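You operate a simulated robot arm through the tools that you are given. There is no shell and no other tool. Be economical: measure what you need, move in short steps, check, and stop when the job is done.

You are at the controls of a simulated two-armed robot. One attempt, no reset.

TASK
Take the lid off the stain tin and lay it down on the top of the plan chest.

Only the result counts: the job must be done as asked and must still hold three seconds after the hand-in. Knocking over, shifting, dropping, spilling or breaking anything else fails it. A push-on lid holds only when it is set on centred and level and pressed home; a screw cap is set on level and turned clockwise until tight.

THE ROBOT
Two 7-joint arms with two-finger parallel grippers on one trunk, on a base that drives. Base frame: it is fixed to the floor where the robot stands at the start and does not move with it; the origin is under the middle of the robot, x ahead of it, y to its left, z up; the surface under the hand at the start is at about z = 860. Readings come in mm, degrees, newtons and seconds.
The left shoulder is at the start at [64, 182, 1137], the right one opposite. With the tool pointing down near the work surface each hand reaches from about 300 to 740 mm from the robot's upright axis, wherever it stands, measured 20 degrees to its own side. Payload 3.91 kg a hand.
The TCP of each hand is the grasp point between the finger pads, 30 mm short of the fingertips. In the tool frame z runs along the fingers and y along their closing line. Largest opening 110 mm; finger width 20, thickness 10; the body of the gripper, 48 by 112 mm, starts 55 mm behind the TCP.
Orientation is told as [roll, pitch, yaw] about the base's x, y, z axes, in that order, counted from this pose: with the fingers straight down and closing along the base's y, the tool's x points along the base's -x, its y along +y and its z along -z.

THE INTERFACE
- The arms move only by the tool move_arm. It takes "left_rows", "right_rows" or both (then of equal length, played together; a hand with none holds still); each is a list of rows, each a list of 6 numbers: the shift along the base's x, y, z in units of 20 mm (1.0 is 20 mm), then the turn, a rotation vector about the base's x, y, z in units of 6 degrees (1.0 is 6 degrees). In form: [[tx, ty, tz, wx, wy, wz], ...]. A call has 1 to 12 rows; each row shifts and turns the commanded pose from where the row before left it. "left_fingers" and "right_fingers" are, for a hand that has rows, the gripper command, from -1 (shut) to 1 (fully open), values between in proportion, set as the call begins (left out, the last holds). A call with a number of a shift or a turn outside -1 to 1 is refused whole. Rows are played at 5 a second. More than 50 mm and 8.6 degrees between two rows, or a gripper value outside its range, and nothing of the call is played. A pose out of reach is approached as far as the arm can. The call stops where the force on the tool passes 40 N (or 10 N more than at its start, if that is more) or the arm is blocked; 0.2 s more then pass. The fingers move at their own pace (about 72 mm/s each) and stop on an object; they squeeze with about 23 N. The grip force told is the motor's: it shows also when the fingers shut on nothing. Time passes only in rows, and 0.2 s behind the last, so rows that do not move let the fingers close. It gives the time, the measured TCP pose, the force on the tool (base axes), the opening and the grip force at its end, in the units of the frame above (readings bear some noise), with the torque about the TCP (base axes, N m) and any sound that the robot's microphone picked up, and new pictures: "views" is both (left out), scene, wrist or none (wrist: the cameras of the hands that moved).
- Cameras (640 x 400 px; columns grow to the right, rows downward): "scene" is now at [204.1, 6.6, 1327.9]; the picture's right is [0.07, -1.00, 0.00], its down [-0.56, -0.04, -0.83] and it looks along [0.82, 0.06, -0.56] (base axes); focal length 285 px, centre (320, 200). "left" rides on the left gripper at [72, -17, -103] in its tool frame; the picture's right is [0.23, 0.97, 0.00], its down [-0.76, 0.18, -0.62] and it looks along [-0.61, 0.14, 0.78] (tool axes); focal length 222 px, centre (320, 200). "right" rides on the right gripper at [72, 17, -103] in its tool frame; the picture's right is [-0.23, 0.97, 0.00], its down [-0.76, -0.18, -0.62] and it looks along [-0.61, -0.14, 0.78] (tool axes); focal length 222 px, centre (320, 200). There is no depth. A picture from a camera that has moved, and an enlarged one, comes with that camera's place and axes in the base frame and with its lens.
- lift_body(by): slides the trunk up (or, below 0, down) by that many mm; the arms and the scene camera ride with it, the base frame stays. It gives what a move gives, with no picture.
- steer(legs): drives the robot by 1 to 6 legs, each [ahead, left, turn to the left] in mm, mm and degrees, along the robot's own axes; the way and the turn of a leg run together, so that a leg with both is an arc; at most 1500 mm and 180 degrees a leg. The arms and the cameras ride along, it lands a little off, and it stops where it bumps. It gives what a move gives, and a new picture of the scene camera.
- head_to(pan, tilt): turns the head with the scene camera to pan (to the left, within 80 degrees either way) and tilt (down, from -29 to 69), counted from straight ahead of the robot. It gives what a move gives, and a new picture of the scene camera.
- inspect(camera, box): a new picture of the part [left, top, right, bottom] of that camera's present view, enlarged. It takes no simulated time.
- hand_in(): hands the job in; it is judged then, once.

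Work in short steps. Places have to be worked out from the pictures, the camera data and where the tool is seen: move nearer, look again, correct. Check each grasp and each placing, and mend what went wrong. You have 120 turns and 260 pictures in all, those below and enlarged ones among them. Open the grippers and draw the arms clear of the work before you hand the job in, unless the task says otherwise; then end with one line.

The tools are called after "Call:" as name(argument=value, ...) on one line, values as JSON. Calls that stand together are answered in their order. move_arm: Moves the arms, as the interface text tells. Its arguments: {"type":"object","properties":{"left_rows":{"type":"array"},"left_fingers":{"type":"number"},"right_rows":{"type":"array"},"right_fingers":{"type":"number"},"views":{"type":"string","enum":["both","scene","wrist","none"]}},"required":[]} The other tools are called the same way: lift_body (by) slides the trunk up or down; steer (legs) drives the base; head_to (pan, tilt) turns the head that bears the scene camera; inspect (camera, box) takes an enlarged picture of a part of a camera's view; hand_in () hands the job in.

At the start:

```text
time: 0.0
left_tcp_pos: [437.2, 166.3, 1107.7]
left_tcp_rot: [-0.2, 0.1, 0.0]
left_ft_force: [0.2, 0.4, -0.3]
left_wrist_torque: [0.03, -0.01, 0.01]
left_grip_width: 109.8
left_gripper_force: 0.0
right_tcp_pos: [410.0, -136.1, 1162.1]
right_tcp_rot: [-0.1, 0.0, 0.0]
right_ft_force: [0.0, 1.3, 0.7]
right_wrist_torque: [-0.03, -0.01, 0.01]
right_grip_width: 109.7
right_gripper_force: 0.0
trunk travel left (down, up): [-400.0, 114.0]
robot x, y, heading: [1.6, 2.6, 0.1]
head pan, tilt: [4.0, 34.3]
```

scene: 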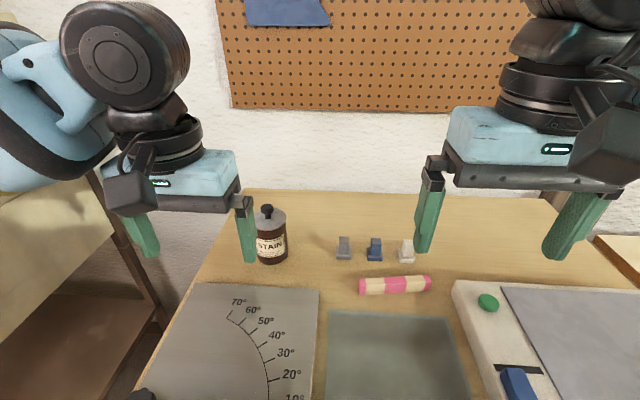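
right: 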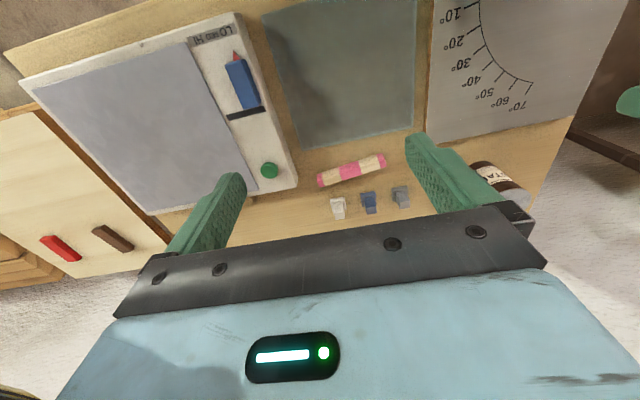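
left: 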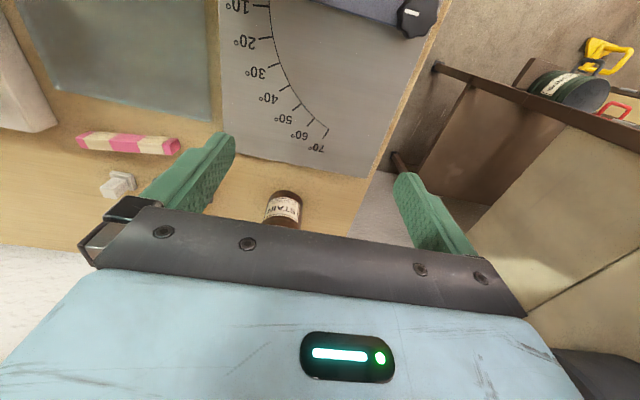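

The stain tin is at the left back of the bench. I look at it enlarged and then turn the head to find the plan chest.

Call:
inspect(camera="scene", box=[220, 180, 320, 280])

Call:
head_to(pan=60, tilt=30)

Call:
head_to(pan=-60, tilt=30)

```text
4.00 times, centred on (270, 230) of scene
camera zoom: at [204.1, 6.6, 1327.9], right [0.07, -1.0, 0.0], down [-0.56, -0.04, -0.83], along [0.82, 0.06, -0.56], focal length 1139 px, centre (520, 80)
```

zoom: 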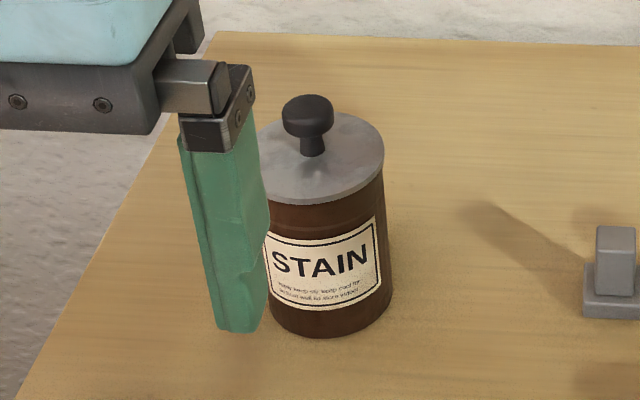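

```text
time: 1.2
left_tcp_pos: [438.0, 166.3, 1106.2]
left_tcp_rot: [-0.1, 0.1, 0.0]
left_ft_force: [-0.4, -0.1, -1.0]
left_wrist_torque: [0.01, 0.01, -0.03]
left_grip_width: 110.0
left_gripper_force: 0.0
right_tcp_pos: [410.3, -136.1, 1162.5]
right_tcp_rot: [-0.1, 0.0, -0.1]
right_ft_force: [-0.4, -0.5, -0.4]
right_wrist_torque: [-0.02, 0.0, 0.0]
right_grip_width: 109.9
right_gripper_force: 0.0
trunk travel left (down, up): [-400.0, 114.0]
robot x, y, heading: [1.3, 3.5, -0.0]
head pan, tilt: [60.0, 30.0]
camera scene: at [161.1, 78.7, 1334.6], right [0.87, -0.5, 0.0], down [-0.25, -0.43, -0.87], along [0.43, 0.75, -0.5], focal length 285 px, centre (320, 200)
```

scene: 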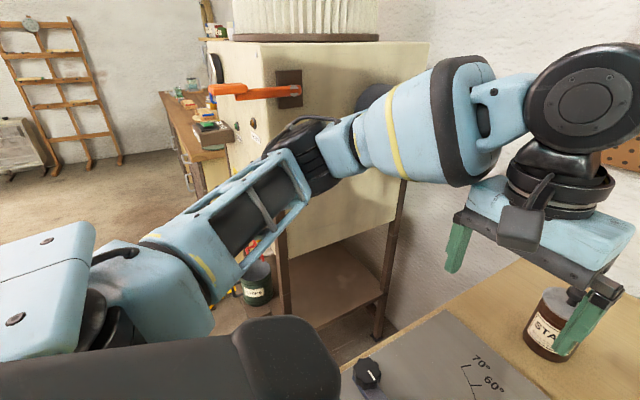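

```text
time: 3.2
left_tcp_pos: [437.7, 166.0, 1106.5]
left_tcp_rot: [0.0, 0.0, 0.0]
left_ft_force: [-0.4, 1.2, 0.2]
left_wrist_torque: [0.04, -0.02, 0.02]
left_grip_width: 110.1
left_gripper_force: 0.0
right_tcp_pos: [409.3, -136.1, 1162.5]
right_tcp_rot: [-0.1, 0.1, 0.0]
right_ft_force: [0.2, 0.2, -0.8]
right_wrist_torque: [0.01, 0.0, -0.01]
right_grip_width: 110.1
right_gripper_force: 0.0
trunk travel left (down, up): [-400.0, 114.0]
robot x, y, heading: [1.6, 0.6, 0.0]
head pan, tilt: [-60.0, 30.0]
camera scene: at [161.1, -77.9, 1334.6], right [-0.87, -0.5, 0.0], down [-0.25, 0.43, -0.87], along [0.43, -0.75, -0.5], focal length 285 px, centre (320, 200)
```

scene: 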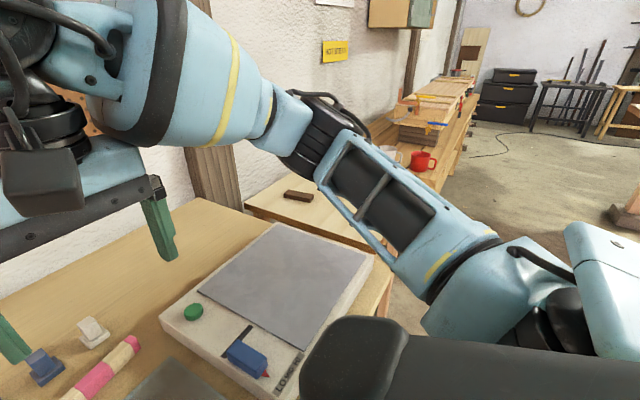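

The plan chest seems to stand right of the bench (top near z≈830, around y≈-800). I judge the tin's lid at about (665,143,957). I bring the left hand closer above it and look again.

Call:
head_to(pan=12, tilt=36)

Call:
move_arm(left_rows=[[1, -0.2, -0.3, 0, 0, 0], [1, -0.2, -0.3, 0, 0, 0], [1, -0.2, -0.3, 0, 0, 0], [1, -0.2, -0.3, 0, 0, 0], [1, -0.2, -0.3, 0, 0, 0], [1, -0.2, -0.3, 0, 0, 0], [1, 0, -0.3, 0, 0, 0], [1, 0, -0.3, 0, 0, 0]], left_fingers=0.2)

```text
time: 4.7
left_tcp_pos: [438.0, 164.9, 1106.7]
left_tcp_rot: [-0.1, 0.1, 0.0]
left_ft_force: [-0.5, 0.8, 0.7]
left_wrist_torque: [0.01, -0.04, -0.02]
left_grip_width: 109.9
left_gripper_force: 0.1
right_tcp_pos: [409.2, -137.0, 1162.6]
right_tcp_rot: [-0.1, 0.1, 0.0]
right_ft_force: [0.2, 0.8, 0.6]
right_wrist_torque: [0.03, 0.03, -0.01]
right_grip_width: 109.7
right_gripper_force: 0.1
trunk travel left (down, up): [-400.0, 114.0]
robot x, y, heading: [2.3, 1.8, 0.2]
head pan, tilt: [12.0, 36.0]
camera scene: at [201.5, 18.5, 1325.3], right [0.21, -0.98, 0.0], down [-0.57, -0.12, -0.81], along [0.79, 0.17, -0.59], focal length 285 px, centre (320, 200)
```

scene: 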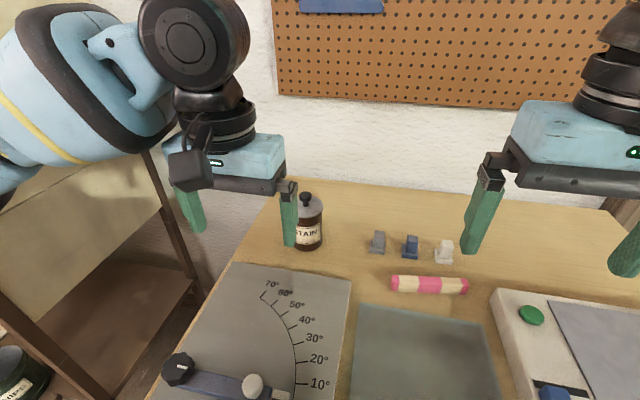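

```text
time: 6.5
left_tcp_pos: [597.4, 141.5, 1060.7]
left_tcp_rot: [0.0, 0.1, 0.0]
left_ft_force: [0.2, 0.1, 0.6]
left_wrist_torque: [-0.01, 0.0, 0.0]
left_grip_width: 66.2
left_gripper_force: 0.0
right_tcp_pos: [410.5, -136.7, 1161.9]
right_tcp_rot: [0.0, 0.0, 0.0]
right_ft_force: [0.7, -0.9, -0.8]
right_wrist_torque: [0.04, -0.03, -0.01]
right_grip_width: 109.8
right_gripper_force: 0.0
trunk travel left (down, up): [-400.0, 114.0]
robot x, y, heading: [-0.1, 1.3, -0.1]
head pan, tilt: [12.0, 36.0]
camera scene: at [201.9, 18.3, 1325.2], right [0.21, -0.98, 0.0], down [-0.58, -0.12, -0.81], along [0.79, 0.17, -0.59], focal length 285 px, centre (320, 200)
camera left: at [526.7, 124.8, 1163.6], right [-0.23, 0.97, 0.0], down [0.76, 0.18, 0.62], along [0.61, 0.14, -0.78], focal length 222 px, centre (320, 200)
```

scene: 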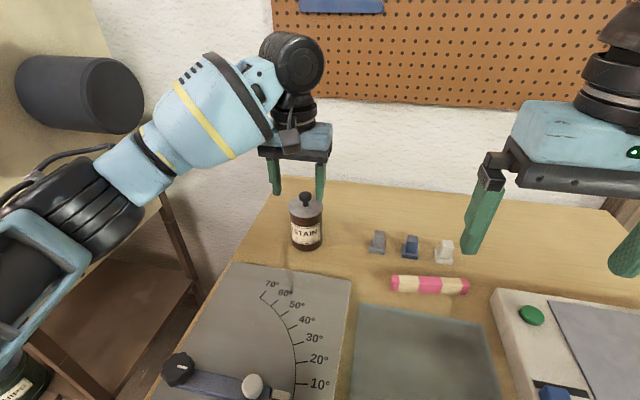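
left: 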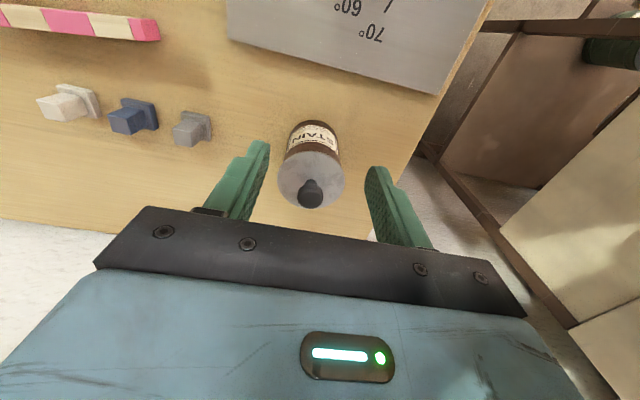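

Triangulating gives the knob at about (673,150,968). I enlarge both views to refine.

Call:
inspect(camera="left", box=[260, 110, 360, 220])

Call:
inspect(camera="scene", box=[260, 170, 350, 260])

```text
3.64 times, centred on (310, 165) of left
camera zoom: at [526.7, 124.8, 1163.6], right [-0.23, 0.97, 0.0], down [0.76, 0.18, 0.62], along [0.61, 0.14, -0.78], focal length 808 px, centre (356, 327)
```

zoom: 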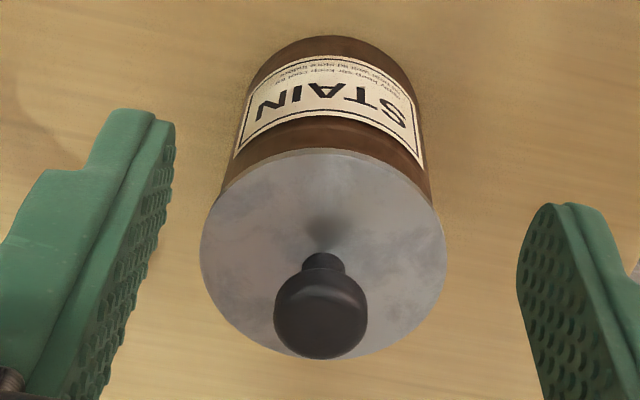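

```text
4.44 times, centred on (305, 215) of scene
camera zoom: at [201.9, 18.3, 1325.2], right [0.21, -0.98, 0.0], down [-0.58, -0.12, -0.81], along [0.79, 0.17, -0.59], focal length 1265 px, centre (387, 133)
```

zoom: 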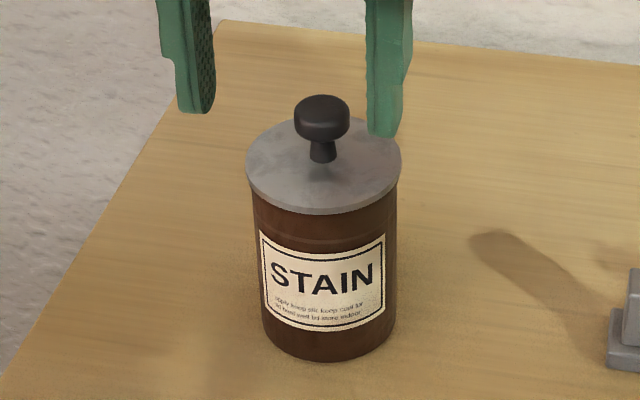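

Refined: knob head centre ≈ (664,148,984), lid top ≈ 956. I move above it and stop for a check.

Call:
move_arm(left_rows=[[1, 0.1, 0, 0, 0, 0], [1, 0.1, 0, 0, 0, 0], [1, 0.1, -0.3, 0, 0, 0], [0.33, 0.02, -0.5, 0, 0, 0], [0, 0, 0, 0, 0, 0]])

Call:
inspect(camera="left", box=[230, 110, 410, 260])

Call:
inspect(camera="scene", box=[260, 150, 370, 260])

```text
time: 7.7
left_tcp_pos: [663.9, 149.0, 1041.7]
left_tcp_rot: [-0.1, 0.1, 0.0]
left_ft_force: [0.4, -0.3, -0.4]
left_wrist_torque: [0.0, 0.0, 0.02]
left_grip_width: 65.9
left_gripper_force: 0.1
right_tcp_pos: [409.8, -136.2, 1161.8]
right_tcp_rot: [-0.1, 0.0, -0.1]
right_ft_force: [-0.4, 0.5, 0.5]
right_wrist_torque: [0.04, 0.02, 0.01]
right_grip_width: 109.9
right_gripper_force: 0.1
trunk travel left (down, up): [-400.0, 114.0]
robot x, y, heading: [2.0, -1.0, -0.2]
head pan, tilt: [12.0, 36.0]
camera scene: at [201.3, 18.6, 1325.3], right [0.21, -0.98, 0.0], down [-0.57, -0.12, -0.81], along [0.79, 0.17, -0.59], focal length 285 px, centre (320, 200)
camera left: at [592.3, 130.6, 1145.3], right [-0.23, 0.97, 0.0], down [0.76, 0.18, 0.62], along [0.61, 0.14, -0.78], focal length 222 px, centre (320, 200)
```

scene: 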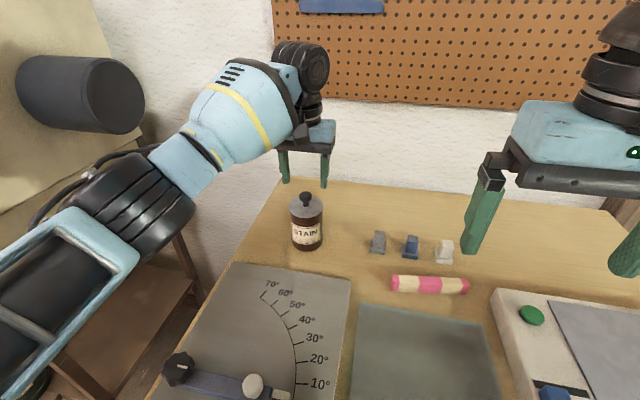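
left: 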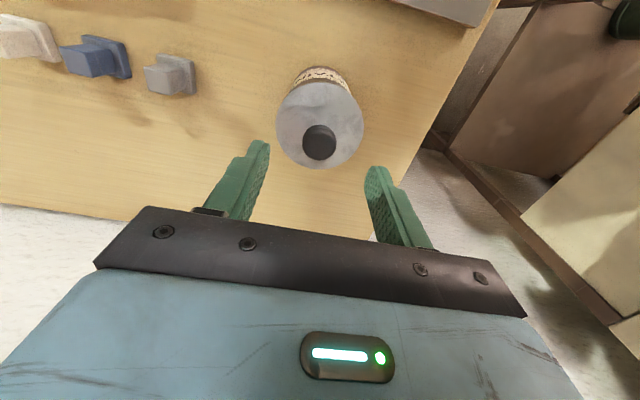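

```text
2.67 times, centred on (320, 185) of left
camera zoom: at [592.3, 130.6, 1145.3], right [-0.23, 0.97, 0.0], down [0.76, 0.18, 0.62], along [0.61, 0.14, -0.78], focal length 592 px, centre (320, 240)
```

zoom: 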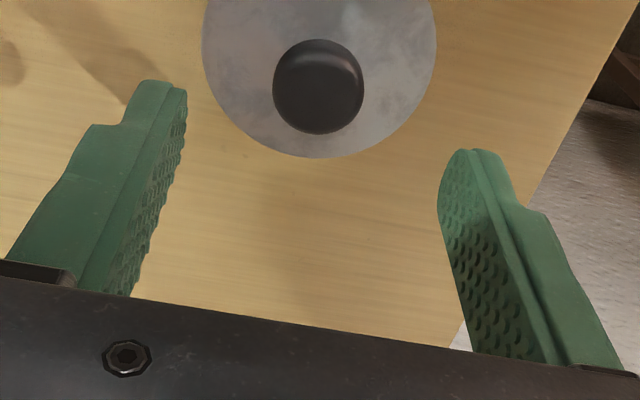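

```text
3.64 times, centred on (315, 205) of scene
camera zoom: at [201.3, 18.6, 1325.3], right [0.21, -0.98, 0.0], down [-0.57, -0.12, -0.81], along [0.79, 0.17, -0.59], focal length 1035 px, centre (338, 182)
```

zoom: 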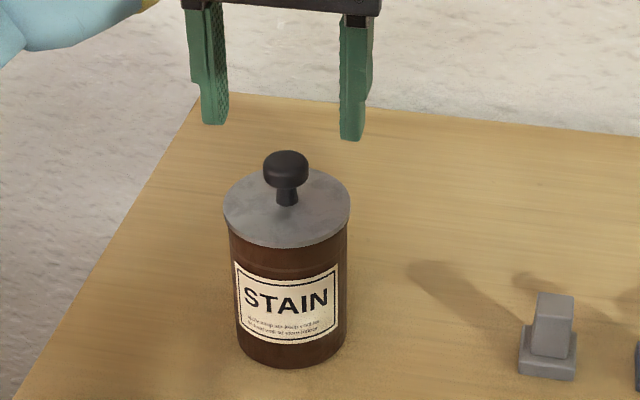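

The knob stays at about (663,147,985), in line with the fingers. I descend to z≈992 so that the tips stay just above the lid.

Call:
move_arm(left_rows=[[0, -0.1, -1, 0, 0, 0], [0, 0, -1, 0, 0, 0], [0, 0, -0.45, 0, 0, 0], [0, 0, 0, 0, 0, 0]])

Call:
inspect(camera="scene", box=[260, 150, 370, 260])

```text
time: 8.7
left_tcp_pos: [665.1, 145.8, 995.2]
left_tcp_rot: [-0.1, 0.0, 0.0]
left_ft_force: [0.2, -1.2, 0.9]
left_wrist_torque: [-0.02, -0.01, -0.03]
left_grip_width: 66.2
left_gripper_force: 0.1
right_tcp_pos: [410.5, -136.0, 1162.3]
right_tcp_rot: [-0.1, 0.0, 0.0]
right_ft_force: [0.2, -0.6, 1.0]
right_wrist_torque: [-0.02, 0.01, -0.01]
right_grip_width: 110.3
right_gripper_force: 0.1
trunk travel left (down, up): [-400.0, 114.0]
robot x, y, heading: [5.7, -1.1, -0.2]
head pan, tilt: [12.0, 36.0]
camera scene: at [201.4, 18.5, 1325.3], right [0.21, -0.98, 0.0], down [-0.57, -0.12, -0.81], along [0.79, 0.17, -0.59], focal length 285 px, centre (320, 200)
camera left: at [593.4, 129.9, 1097.4], right [-0.23, 0.97, 0.0], down [0.76, 0.18, 0.62], along [0.61, 0.14, -0.78], focal length 222 px, centre (320, 200)
```

scene: 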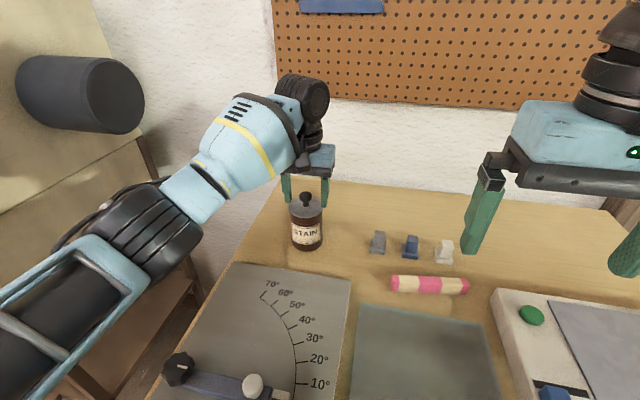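
left: 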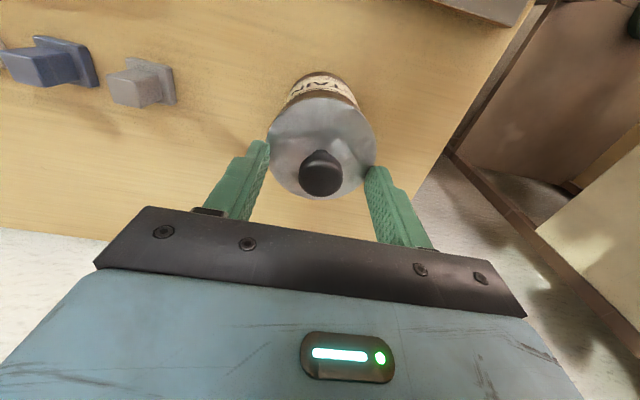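

```text
3.64 times, centred on (315, 205) of scene
camera zoom: at [201.4, 18.5, 1325.3], right [0.21, -0.98, 0.0], down [-0.57, -0.12, -0.81], along [0.79, 0.17, -0.59], focal length 1035 px, centre (338, 182)
```

zoom: 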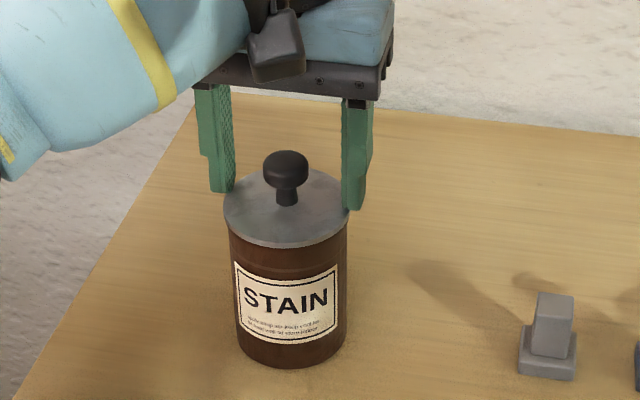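

Fingers straddle the knob evenly. I close on it.

Call:
move_arm(left_rows=[[0, 0, -0.1, 0, 0, 0], [0, 0, 0, 0, 0, 0], [0, 0, 0, 0, 0, 0], [0, 0, 0, 0, 0, 0]], left_fingers=-1)

Call:
inspect(camera="scene", box=[260, 150, 370, 260])

```text
time: 9.7
left_tcp_pos: [663.7, 145.8, 995.3]
left_tcp_rot: [-0.1, -0.3, -0.1]
left_ft_force: [3.4, -4.2, 24.5]
left_wrist_torque: [-0.18, -0.07, -0.02]
left_grip_width: 24.1
left_gripper_force: 23.1
right_tcp_pos: [409.8, -137.9, 1162.6]
right_tcp_rot: [0.0, -0.1, -0.1]
right_ft_force: [0.2, -1.2, -0.6]
right_wrist_torque: [-0.03, -0.03, 0.04]
right_grip_width: 109.9
right_gripper_force: 0.1
trunk travel left (down, up): [-400.0, 114.0]
robot x, y, heading: [2.4, -1.4, 0.0]
head pan, tilt: [12.0, 36.0]
camera scene: at [199.6, 17.3, 1325.8], right [0.21, -0.98, 0.0], down [-0.57, -0.12, -0.81], along [0.79, 0.17, -0.59], focal length 285 px, centre (320, 200)
camera left: at [591.6, 128.7, 1097.9], right [-0.22, 0.97, 0.0], down [0.76, 0.18, 0.63], along [0.61, 0.14, -0.78], focal length 222 px, centre (320, 200)
```

scene: 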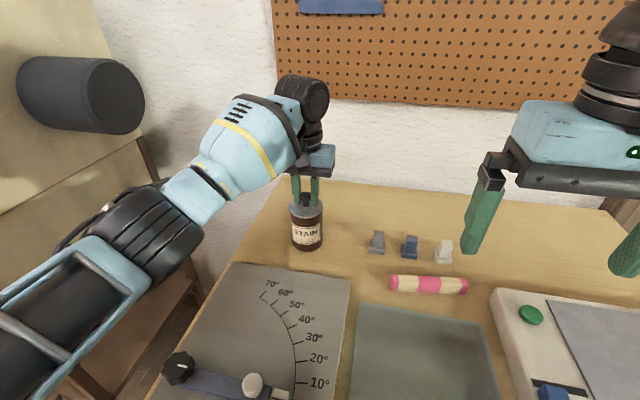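
left: 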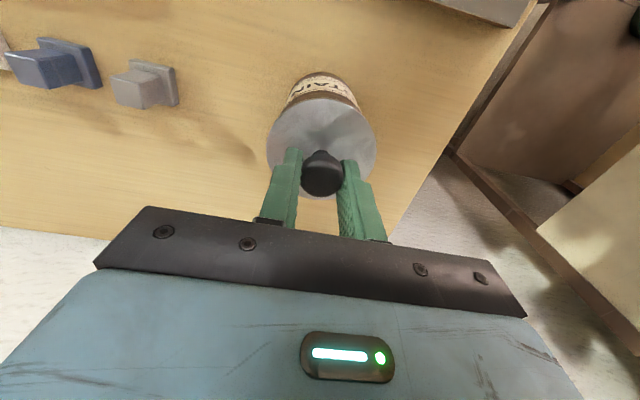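

```text
3.64 times, centred on (315, 205) of scene
camera zoom: at [199.6, 17.3, 1325.8], right [0.21, -0.98, 0.0], down [-0.57, -0.12, -0.81], along [0.79, 0.17, -0.59], focal length 1035 px, centre (338, 182)
```

zoom: 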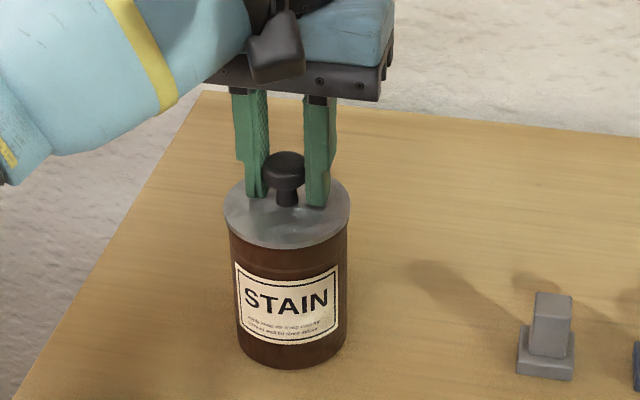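

Gripped (24 mm) with the tips slightly pressing on the lid (24 N). I lift gently by a little and watch whether the tin stays down.

Call:
move_arm(left_rows=[[0, 0, 0.15, 0, 0, 0], [0, 0, 0.15, 0, 0, 0], [0, 0, 0.15, 0, 0, 0], [0, 0, 0, 0, 0, 0]], views="none")

Call:
inspect(camera="scene", box=[260, 150, 370, 260])

```text
time: 10.7
left_tcp_pos: [663.8, 147.6, 1000.6]
left_tcp_rot: [0.0, 0.2, -0.1]
left_ft_force: [0.6, -0.2, -0.4]
left_wrist_torque: [-0.02, -0.01, -0.02]
left_grip_width: 24.4
left_gripper_force: 23.2
right_tcp_pos: [410.8, -136.1, 1161.7]
right_tcp_rot: [-0.1, 0.0, 0.0]
right_ft_force: [-0.2, -0.6, -0.1]
right_wrist_torque: [0.05, -0.04, -0.01]
right_grip_width: 110.0
right_gripper_force: 0.0
trunk travel left (down, up): [-400.0, 114.0]
robot x, y, heading: [1.0, 1.3, 0.0]
head pan, tilt: [12.0, 36.0]
heard: snap
```

```text
3.64 times, centred on (315, 205) of scene
camera zoom: at [201.5, 18.5, 1325.2], right [0.21, -0.98, 0.0], down [-0.57, -0.12, -0.81], along [0.79, 0.17, -0.59], focal length 1035 px, centre (338, 182)
```

zoom: 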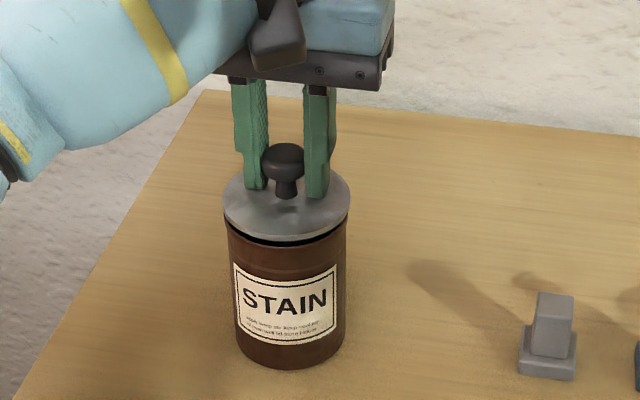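

The lid snapped loose and rises while the tin stays. I lift on straight up.

Call:
move_arm(left_rows=[[0, 0, 0.4, 0, 0, 0], [0, 0, 0.6, 0, 0, 0], [0, 0, 1, 0, 0, 0], [0, 0, 1, 0, 0, 0], [0, 0, 1, 0, 0, 0], [0, 0, 1, 0, 0, 0], [0, 0, 0, 0, 0, 0]])

Call:
inspect(camera="scene", box=[260, 130, 370, 260])

```text
time: 12.3
left_tcp_pos: [664.9, 146.0, 1099.8]
left_tcp_rot: [-0.1, 0.0, 0.1]
left_ft_force: [-0.2, 0.0, -0.5]
left_wrist_torque: [-0.02, 0.03, 0.01]
left_grip_width: 24.5
left_gripper_force: 23.6
right_tcp_pos: [410.6, -136.0, 1162.1]
right_tcp_rot: [-0.1, -0.1, -0.1]
right_ft_force: [0.3, -0.1, -0.3]
right_wrist_torque: [0.02, 0.02, -0.02]
right_grip_width: 109.8
right_gripper_force: 0.0
trunk travel left (down, up): [-400.0, 114.0]
robot x, y, heading: [-1.1, -0.2, 0.2]
head pan, tilt: [12.0, 36.0]
camera scene: at [201.7, 18.8, 1325.2], right [0.21, -0.98, 0.0], down [-0.58, -0.12, -0.81], along [0.79, 0.17, -0.59], focal length 285 px, centre (320, 200)
camera left: at [593.3, 129.4, 1203.6], right [-0.23, 0.97, 0.0], down [0.76, 0.18, 0.62], along [0.61, 0.14, -0.78], focal length 222 px, centre (320, 200)
```

scene: 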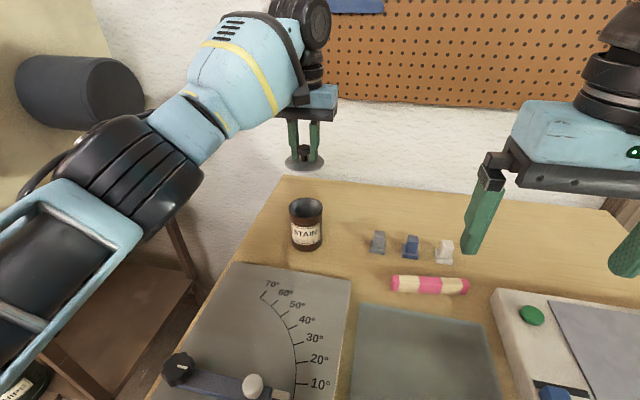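
left: 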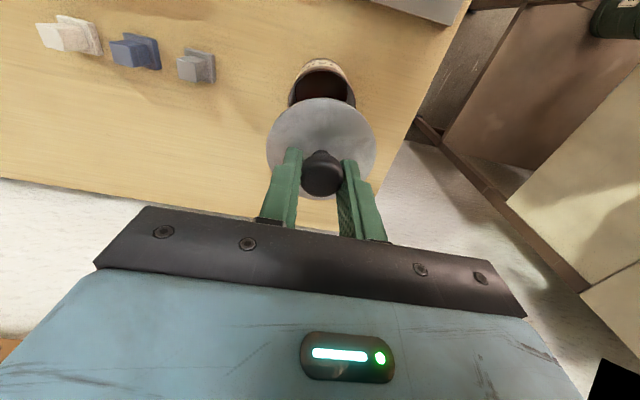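

```text
3.08 times, centred on (315, 195) of scene
camera zoom: at [201.7, 18.8, 1325.2], right [0.21, -0.98, 0.0], down [-0.58, -0.12, -0.81], along [0.79, 0.17, -0.59], focal length 876 px, centre (335, 215)
```

zoom: 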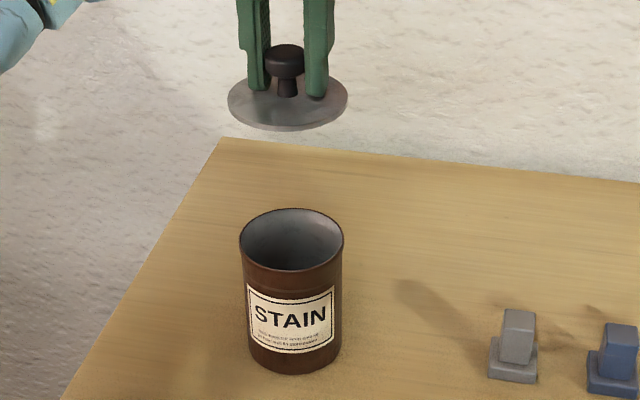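

The lid is cleanly in the hand. I draw the arm back, away from the wall side, then drive right along the bench.

Call:
move_arm(left_rows=[[-1, 0, 0.2, 0, 0, 0], [-1, 0, 0.2, 0, 0, 0], [-1, 0, 0.2, 0, 0, 0], [-1, 0, 0.2, 0, 0, 0], [-1, 0, 0.2, 0, 0, 0], [-1, 0, 0, 0, 0, 0], [-1, 0, 0, 0, 0, 0], [-1, 0, 0, 0, 0, 0], [-1, 0, 0, 0, 0, 0], [-1, 0, 0, 0, 0, 0], [-1, 0, 0, 0, 0, 0]], views="none")

Call:
steer(legs=[[0, -400, 0]])

Call:
head_to(pan=-35, tilt=40)

```text
time: 14.7
left_tcp_pos: [443.2, 147.2, 1120.9]
left_tcp_rot: [-0.1, 0.0, 0.0]
left_ft_force: [0.3, 0.2, 0.0]
left_wrist_torque: [-0.02, -0.01, -0.02]
left_grip_width: 24.0
left_gripper_force: 22.9
right_tcp_pos: [409.3, -136.1, 1162.3]
right_tcp_rot: [-0.1, 0.0, 0.0]
right_ft_force: [-0.6, 0.7, -0.2]
right_wrist_torque: [-0.01, -0.02, 0.0]
right_grip_width: 109.8
right_gripper_force: 0.1
trunk travel left (down, up): [-400.0, 114.0]
robot x, y, heading: [0.4, 0.5, -0.1]
head pan, tilt: [12.0, 36.0]
```

```text
time: 18.7
left_tcp_pos: [443.6, -242.5, 1121.0]
left_tcp_rot: [-0.2, 0.1, 0.8]
left_ft_force: [0.3, 1.0, -0.5]
left_wrist_torque: [0.01, 0.0, 0.0]
left_grip_width: 24.1
left_gripper_force: 23.0
right_tcp_pos: [414.3, -525.8, 1162.9]
right_tcp_rot: [-0.2, 0.0, 0.8]
right_ft_force: [0.0, 0.1, 0.6]
right_wrist_torque: [-0.02, -0.01, 0.01]
right_grip_width: 110.0
right_gripper_force: 0.0
trunk travel left (down, up): [-400.0, 114.0]
robot x, y, heading: [5.1, -395.8, 0.9]
head pan, tilt: [12.0, 36.0]
camera scene: at [203.9, -374.2, 1325.3], right [0.22, -0.98, 0.0], down [-0.57, -0.13, -0.81], along [0.79, 0.18, -0.59], focal length 285 px, centre (320, 200)
```

scene: 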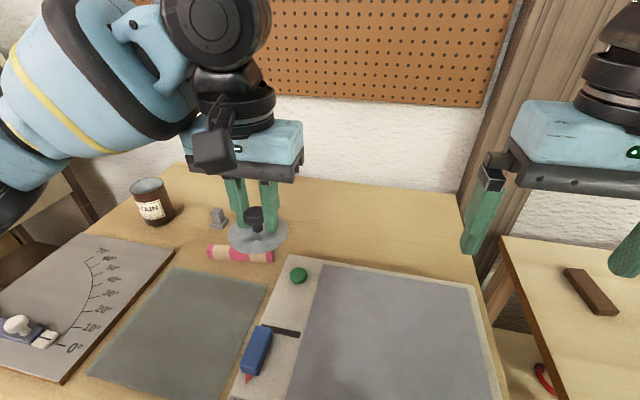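

```text
time: 19.9
left_tcp_pos: [443.7, -241.5, 1121.5]
left_tcp_rot: [-0.2, 0.1, 0.8]
left_ft_force: [-1.2, 0.2, -0.8]
left_wrist_torque: [0.03, 0.0, 0.04]
left_grip_width: 24.0
left_gripper_force: 22.3
right_tcp_pos: [414.8, -525.5, 1162.9]
right_tcp_rot: [-0.2, 0.0, 0.9]
right_ft_force: [-0.1, -0.7, 0.2]
right_wrist_torque: [-0.04, 0.01, -0.04]
right_grip_width: 110.4
right_gripper_force: 0.0
trunk travel left (down, up): [-400.0, 114.0]
robot x, y, heading: [1.6, -396.1, 1.1]
head pan, tilt: [-35.0, 40.0]
camera scene: at [189.0, -441.2, 1319.2], right [-0.56, -0.83, 0.0], down [-0.53, 0.36, -0.77], along [0.63, -0.43, -0.64], focal length 285 px, centre (320, 200)
```

scene: 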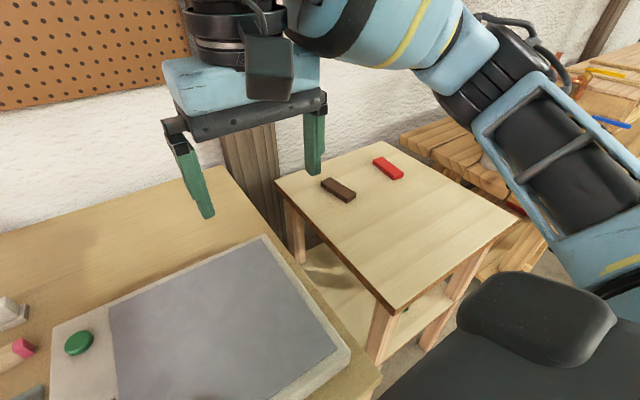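

The right-hand piece is an open-legged side table, not obviously a plan chest. I look round the room before choosing.

Call:
head_to(pan=-75, tilt=15)

Call:
head_to(pan=78, tilt=15)

```text
time: 20.9
left_tcp_pos: [445.5, -242.3, 1120.8]
left_tcp_rot: [-0.1, 0.1, 0.7]
left_ft_force: [-0.3, 0.4, 0.1]
left_wrist_torque: [-0.01, 0.01, 0.03]
left_grip_width: 24.1
left_gripper_force: 23.1
right_tcp_pos: [414.7, -525.7, 1161.5]
right_tcp_rot: [0.0, 0.0, 0.8]
right_ft_force: [0.9, -0.1, -0.9]
right_wrist_torque: [0.0, -0.02, 0.0]
right_grip_width: 110.2
right_gripper_force: 0.0
trunk travel left (down, up): [-400.0, 114.0]
robot x, y, heading: [1.2, -394.8, 0.7]
head pan, tilt: [-75.0, 15.0]
camera scene: at [144.1, -483.3, 1358.7], right [-0.96, -0.27, 0.0], down [-0.07, 0.25, -0.97], along [0.26, -0.93, -0.26], focal length 285 px, centre (320, 200)
```

scene: 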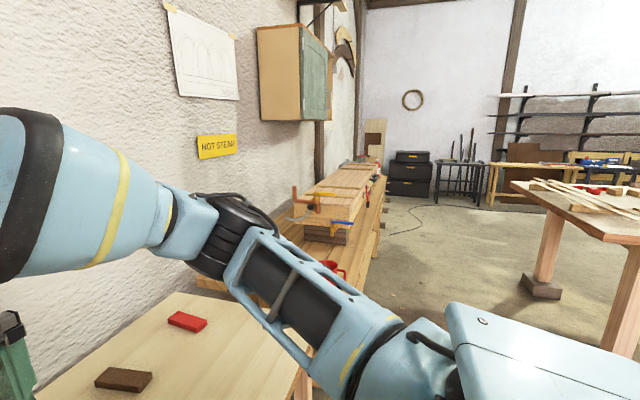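

```text
time: 23.3
left_tcp_pos: [443.4, -241.5, 1120.7]
left_tcp_rot: [-0.1, 0.1, 0.8]
left_ft_force: [-0.4, -0.7, -0.9]
left_wrist_torque: [-0.01, 0.0, 0.0]
left_grip_width: 24.2
left_gripper_force: 23.4
right_tcp_pos: [414.7, -526.7, 1162.0]
right_tcp_rot: [-0.1, 0.0, 0.9]
right_ft_force: [-0.4, -0.5, -0.3]
right_wrist_torque: [-0.02, -0.02, 0.0]
right_grip_width: 109.9
right_gripper_force: 0.0
trunk travel left (down, up): [-400.0, 114.0]
robot x, y, heading: [6.8, -397.1, 0.7]
head pan, tilt: [78.0, 15.0]
camera scene: at [136.8, -301.8, 1358.8], right [0.98, -0.19, 0.0], down [-0.05, -0.25, -0.97], along [0.19, 0.95, -0.26], focal length 285 px, centre (320, 200)
```

scene: 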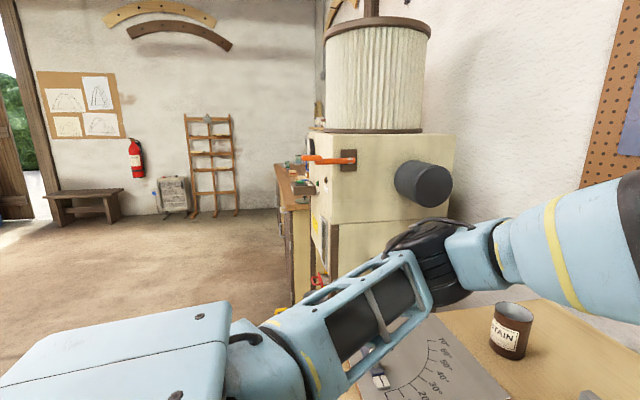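

I back off from the bench and turn left 90° to see the rest of the room.

Call:
steer(legs=[[-350, 0, 0], [0, 0, 90]])

Call:
head_to(pan=10, tilt=15)

Call:
head_to(pan=75, tilt=15)

```text
time: 29.4
left_tcp_pos: [-498.5, 42.1, 1121.3]
left_tcp_rot: [-0.1, 0.1, 90.0]
left_ft_force: [-1.1, -0.4, -0.1]
left_wrist_torque: [0.02, -0.01, -0.04]
left_grip_width: 24.0
left_gripper_force: 23.0
right_tcp_pos: [-215.7, 9.7, 1162.2]
right_tcp_rot: [-0.1, 0.0, 90.1]
right_ft_force: [0.1, -0.6, 0.2]
right_wrist_torque: [0.06, 0.01, 0.01]
right_grip_width: 110.1
right_gripper_force: 0.1
trunk travel left (down, up): [-400.0, 114.0]
robot x, y, heading: [-350.1, -397.9, 90.2]
head pan, tilt: [78.0, 15.0]
camera scene: at [-440.6, -266.2, 1358.8], right [0.21, 0.98, 0.0], down [0.25, -0.05, -0.97], along [-0.95, 0.2, -0.26], focal length 285 px, centre (320, 200)
```

scene: 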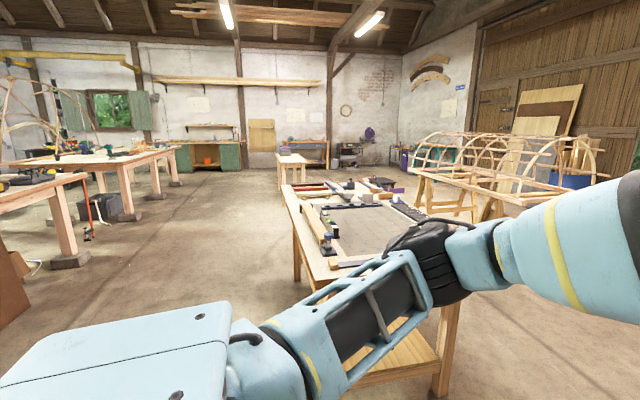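

```text
time: 30.8
left_tcp_pos: [-498.9, 42.9, 1121.7]
left_tcp_rot: [-0.1, 0.0, 90.1]
left_ft_force: [-0.2, -0.1, -0.4]
left_wrist_torque: [0.0, 0.0, 0.0]
left_grip_width: 23.9
left_gripper_force: 23.4
right_tcp_pos: [-214.6, 10.1, 1162.2]
right_tcp_rot: [0.0, 0.1, 90.1]
right_ft_force: [-0.8, -0.3, -0.6]
right_wrist_torque: [0.02, 0.01, 0.01]
right_grip_width: 110.0
right_gripper_force: 0.1
trunk travel left (down, up): [-400.0, 114.0]
robot x, y, heading: [-348.0, -401.8, 90.1]
head pan, tilt: [10.0, 15.0]
camera scene: at [-365.7, -193.5, 1358.8], right [0.98, 0.18, 0.0], down [0.05, -0.25, -0.97], along [-0.17, 0.95, -0.26], focal length 285 px, centre (320, 200)
```

scene: 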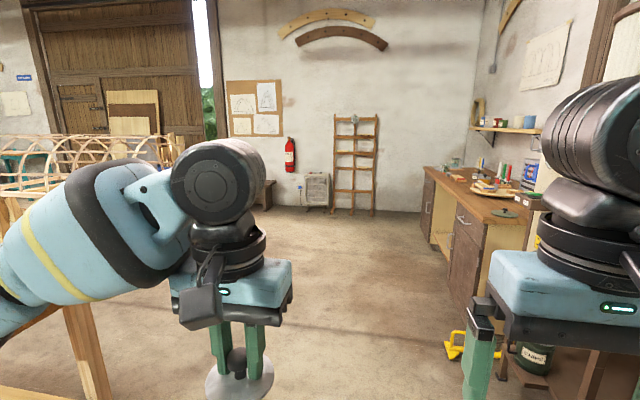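

```text
time: 32.1
left_tcp_pos: [-499.7, 43.2, 1121.2]
left_tcp_rot: [0.0, 0.0, 90.1]
left_ft_force: [0.2, -0.3, 0.0]
left_wrist_torque: [-0.02, -0.01, 0.0]
left_grip_width: 24.2
left_gripper_force: 22.9
right_tcp_pos: [-215.3, 10.3, 1162.1]
right_tcp_rot: [0.0, 0.1, 90.1]
right_ft_force: [-0.2, -0.1, -0.2]
right_wrist_torque: [-0.03, -0.03, 0.04]
right_grip_width: 110.0
right_gripper_force: 0.1
trunk travel left (down, up): [-400.0, 114.0]
robot x, y, heading: [-351.5, -401.1, 89.9]
head pan, tilt: [75.0, 15.0]
camera scene: at [-439.4, -261.3, 1358.8], right [0.26, 0.97, 0.0], down [0.25, -0.07, -0.97], along [-0.93, 0.25, -0.26], focal length 285 px, centre (320, 200)
```

scene: 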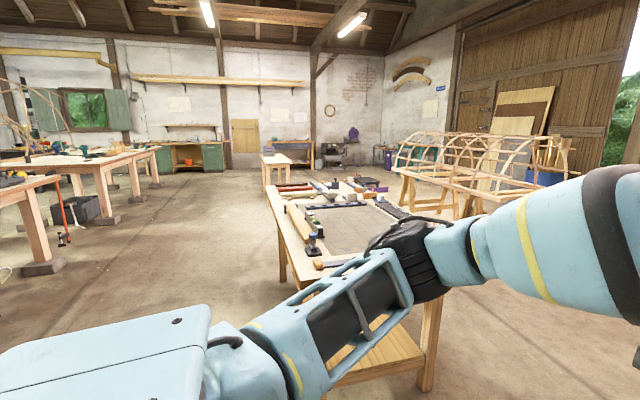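

I examine the rear table and the cabinet at the left wall more closely.

Call:
inspect(camera="scene", box=[250, 160, 450, 300])

Call:
head_to(pan=-15, tilt=20)

Call:
head_to(pan=78, tilt=50)

```text
2.86 times, centred on (350, 230) of scene
camera zoom: at [-439.4, -261.3, 1358.8], right [0.26, 0.97, 0.0], down [0.25, -0.07, -0.97], along [-0.93, 0.25, -0.26], focal length 813 px, centre (234, 114)
```

zoom: 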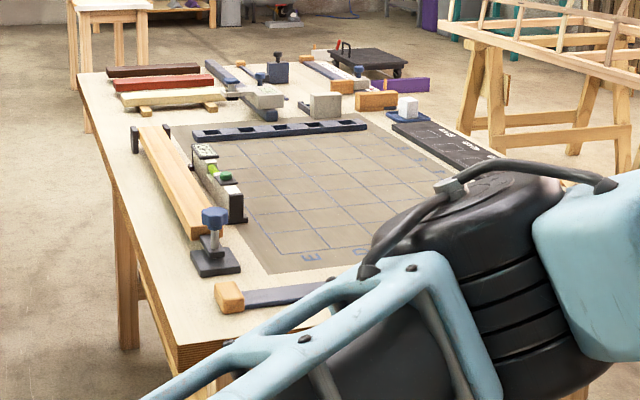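

```text
time: 33.8
left_tcp_pos: [-499.0, 42.7, 1120.9]
left_tcp_rot: [0.0, 0.0, 90.1]
left_ft_force: [0.1, 0.3, -0.8]
left_wrist_torque: [0.01, -0.01, 0.01]
left_grip_width: 24.0
left_gripper_force: 23.1
right_tcp_pos: [-214.6, 9.3, 1162.7]
right_tcp_rot: [-0.1, 0.0, 90.2]
right_ft_force: [-0.6, -0.5, -0.6]
right_wrist_torque: [-0.02, -0.02, 0.02]
right_grip_width: 110.2
right_gripper_force: 0.0
trunk travel left (down, up): [-400.0, 114.0]
robot x, y, heading: [-352.3, -398.3, 89.9]
head pan, tilt: [-15.0, 20.0]
camera scene: at [-325.3, -195.4, 1350.6], right [0.97, -0.26, 0.0], down [-0.09, -0.33, -0.94], along [0.24, 0.91, -0.34], focal length 285 px, centre (320, 200)
```

scene: 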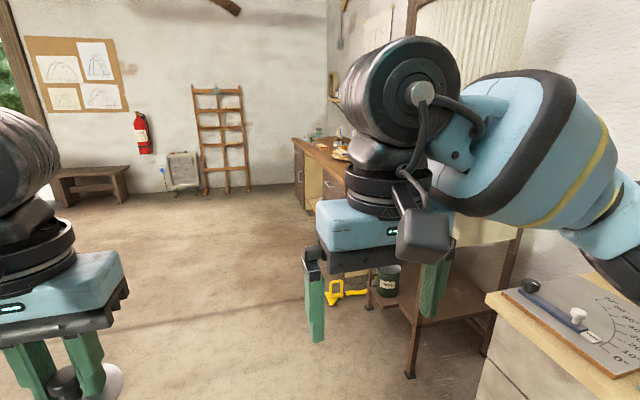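

```text
time: 35.5
left_tcp_pos: [-498.3, 44.2, 1121.4]
left_tcp_rot: [-0.1, 0.1, 90.1]
left_ft_force: [-0.4, -0.2, 0.2]
left_wrist_torque: [-0.03, -0.01, -0.04]
left_grip_width: 24.2
left_gripper_force: 22.6
right_tcp_pos: [-214.1, 10.4, 1163.0]
right_tcp_rot: [-0.1, 0.0, 90.1]
right_ft_force: [0.4, -0.4, 0.1]
right_wrist_torque: [-0.01, 0.02, 0.03]
right_grip_width: 109.7
right_gripper_force: 0.0
trunk travel left (down, up): [-400.0, 114.0]
robot x, y, heading: [-351.7, -401.6, 89.9]
head pan, tilt: [78.0, 50.0]
camera scene: at [-424.5, -269.5, 1305.1], right [0.21, 0.98, 0.0], down [0.75, -0.16, -0.64], along [-0.63, 0.13, -0.77], focal length 285 px, centre (320, 200)
```

scene: 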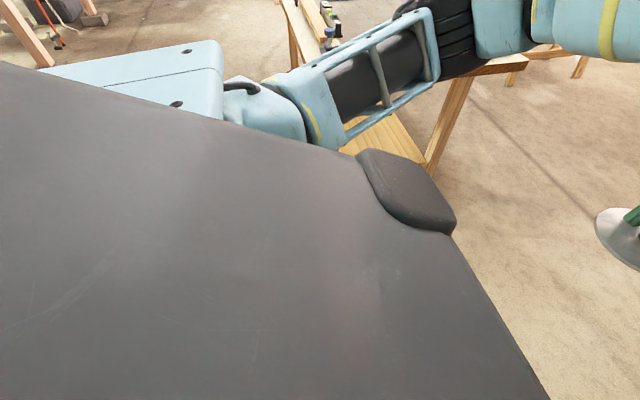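

The bench itself appears to have panelled front. I look at its front, to the right of me now.

Call:
head_to(pan=-65, tilt=35)

Call:
head_to(pan=-35, tilt=30)

```text
time: 37.7
left_tcp_pos: [-498.4, 43.5, 1121.3]
left_tcp_rot: [-0.2, 0.1, 90.1]
left_ft_force: [0.6, 0.2, 0.3]
left_wrist_torque: [0.01, 0.0, -0.03]
left_grip_width: 24.1
left_gripper_force: 22.9
right_tcp_pos: [-215.9, 11.7, 1161.5]
right_tcp_rot: [-0.1, 0.0, 90.1]
right_ft_force: [0.1, 0.1, -0.2]
right_wrist_torque: [-0.02, 0.0, 0.01]
right_grip_width: 109.9
right_gripper_force: 0.1
trunk travel left (down, up): [-400.0, 114.0]
robot x, y, heading: [-353.4, -397.9, 90.4]
head pan, tilt: [-65.0, 35.0]
camera scene: at [-269.5, -248.0, 1326.8], right [0.42, -0.91, 0.0], down [-0.52, -0.24, -0.82], along [0.74, 0.35, -0.57], focal length 285 px, centre (320, 200)
```

scene: 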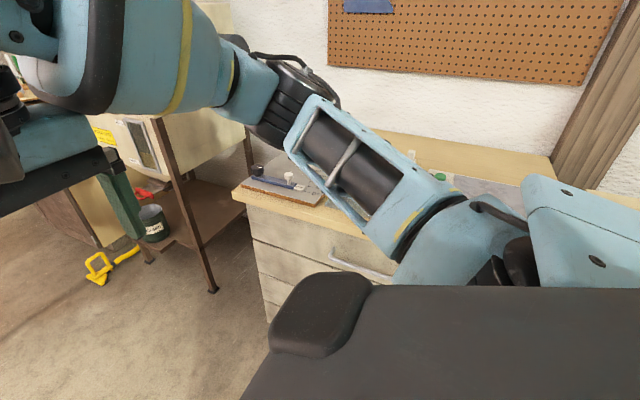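

```text
time: 38.7
left_tcp_pos: [-499.0, 43.1, 1121.1]
left_tcp_rot: [-0.1, -0.1, 90.1]
left_ft_force: [0.0, 0.4, 0.2]
left_wrist_torque: [-0.03, 0.0, 0.0]
left_grip_width: 23.9
left_gripper_force: 23.1
right_tcp_pos: [-214.8, 10.6, 1162.6]
right_tcp_rot: [0.0, 0.0, 90.0]
right_ft_force: [0.6, -0.2, 0.3]
right_wrist_torque: [0.03, 0.0, -0.03]
right_grip_width: 110.2
right_gripper_force: 0.1
trunk travel left (down, up): [-400.0, 114.0]
robot x, y, heading: [-352.6, -400.5, 90.0]
head pan, tilt: [-35.0, 30.0]
camera scene: at [-297.4, -211.3, 1334.6], right [0.82, -0.57, 0.0], down [-0.29, -0.41, -0.87], along [0.5, 0.71, -0.5], focal length 285 px, centre (320, 200)
```

scene: 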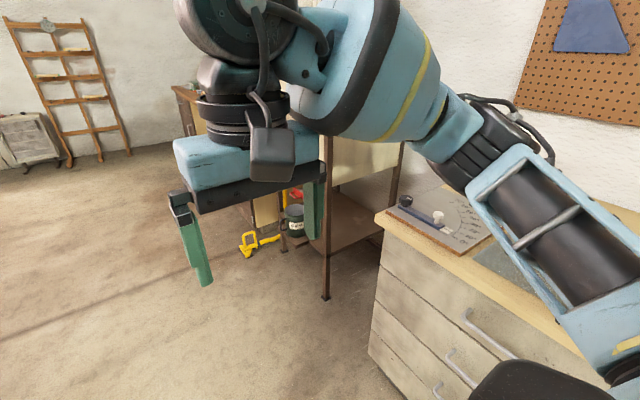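

The bench is itself the plan chest (shallow drawers with long handles). So I drive back and lay the lid on a free patch of its top, about (690,-290), right of the blocks and behind the light box.

Call:
steer(legs=[[0, 0, -90], [355, -40, 0]])

Call:
head_to(pan=10, tilt=36)

```text
time: 44.9
left_tcp_pos: [455.4, -304.5, 1121.4]
left_tcp_rot: [0.0, 0.0, -1.0]
left_ft_force: [0.0, 0.7, -0.2]
left_wrist_torque: [0.01, 0.03, 0.02]
left_grip_width: 23.8
left_gripper_force: 23.6
right_tcp_pos: [417.0, -587.6, 1162.0]
right_tcp_rot: [-0.1, 0.1, -1.0]
right_ft_force: [0.3, -0.4, 0.3]
right_wrist_torque: [0.02, 0.01, 0.01]
right_grip_width: 109.9
right_gripper_force: 0.1
trunk travel left (down, up): [-400.0, 114.0]
robot x, y, heading: [6.9, -445.9, -0.9]
head pan, tilt: [-35.0, 30.0]
camera scene: at [198.5, -498.9, 1334.6], right [-0.59, -0.81, 0.0], down [-0.4, 0.29, -0.87], along [0.7, -0.51, -0.5], focal length 285 px, centre (320, 200)
```

scene: 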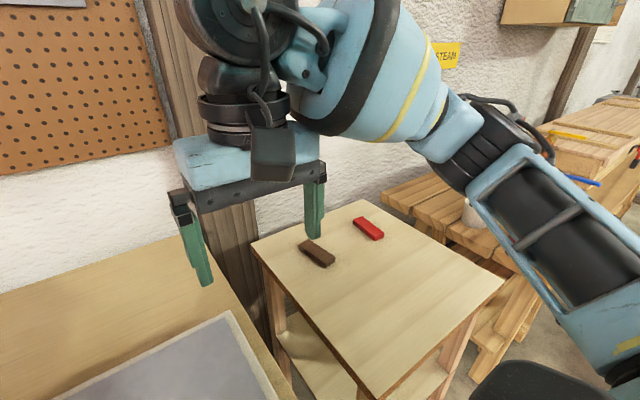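

```text
time: 46.0
left_tcp_pos: [454.5, -304.5, 1120.8]
left_tcp_rot: [-0.2, 0.0, -1.0]
left_ft_force: [0.5, -0.1, 0.3]
left_wrist_torque: [-0.02, -0.01, 0.02]
left_grip_width: 23.9
left_gripper_force: 22.9
right_tcp_pos: [416.4, -587.2, 1162.2]
right_tcp_rot: [-0.1, 0.0, -1.0]
right_ft_force: [0.4, 0.5, -0.9]
right_wrist_torque: [-0.03, 0.02, 0.02]
right_grip_width: 110.1
right_gripper_force: 0.2
trunk travel left (down, up): [-400.0, 114.0]
robot x, y, heading: [10.2, -439.9, -1.1]
head pan, tilt: [10.0, 36.0]
camera scene: at [211.6, -432.1, 1325.3], right [0.16, -0.99, 0.0], down [-0.58, -0.09, -0.81], along [0.8, 0.13, -0.59], focal length 285 px, centre (320, 200)
```

scene: 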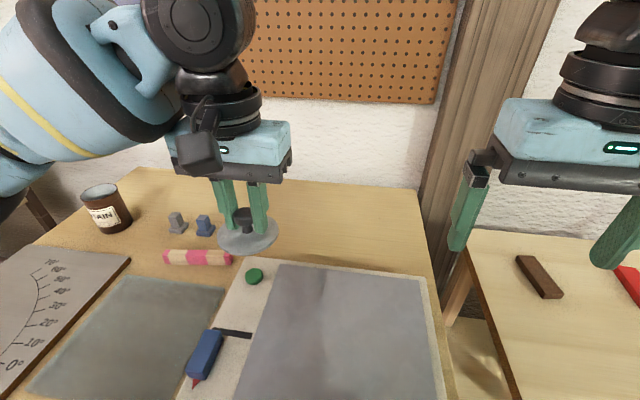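

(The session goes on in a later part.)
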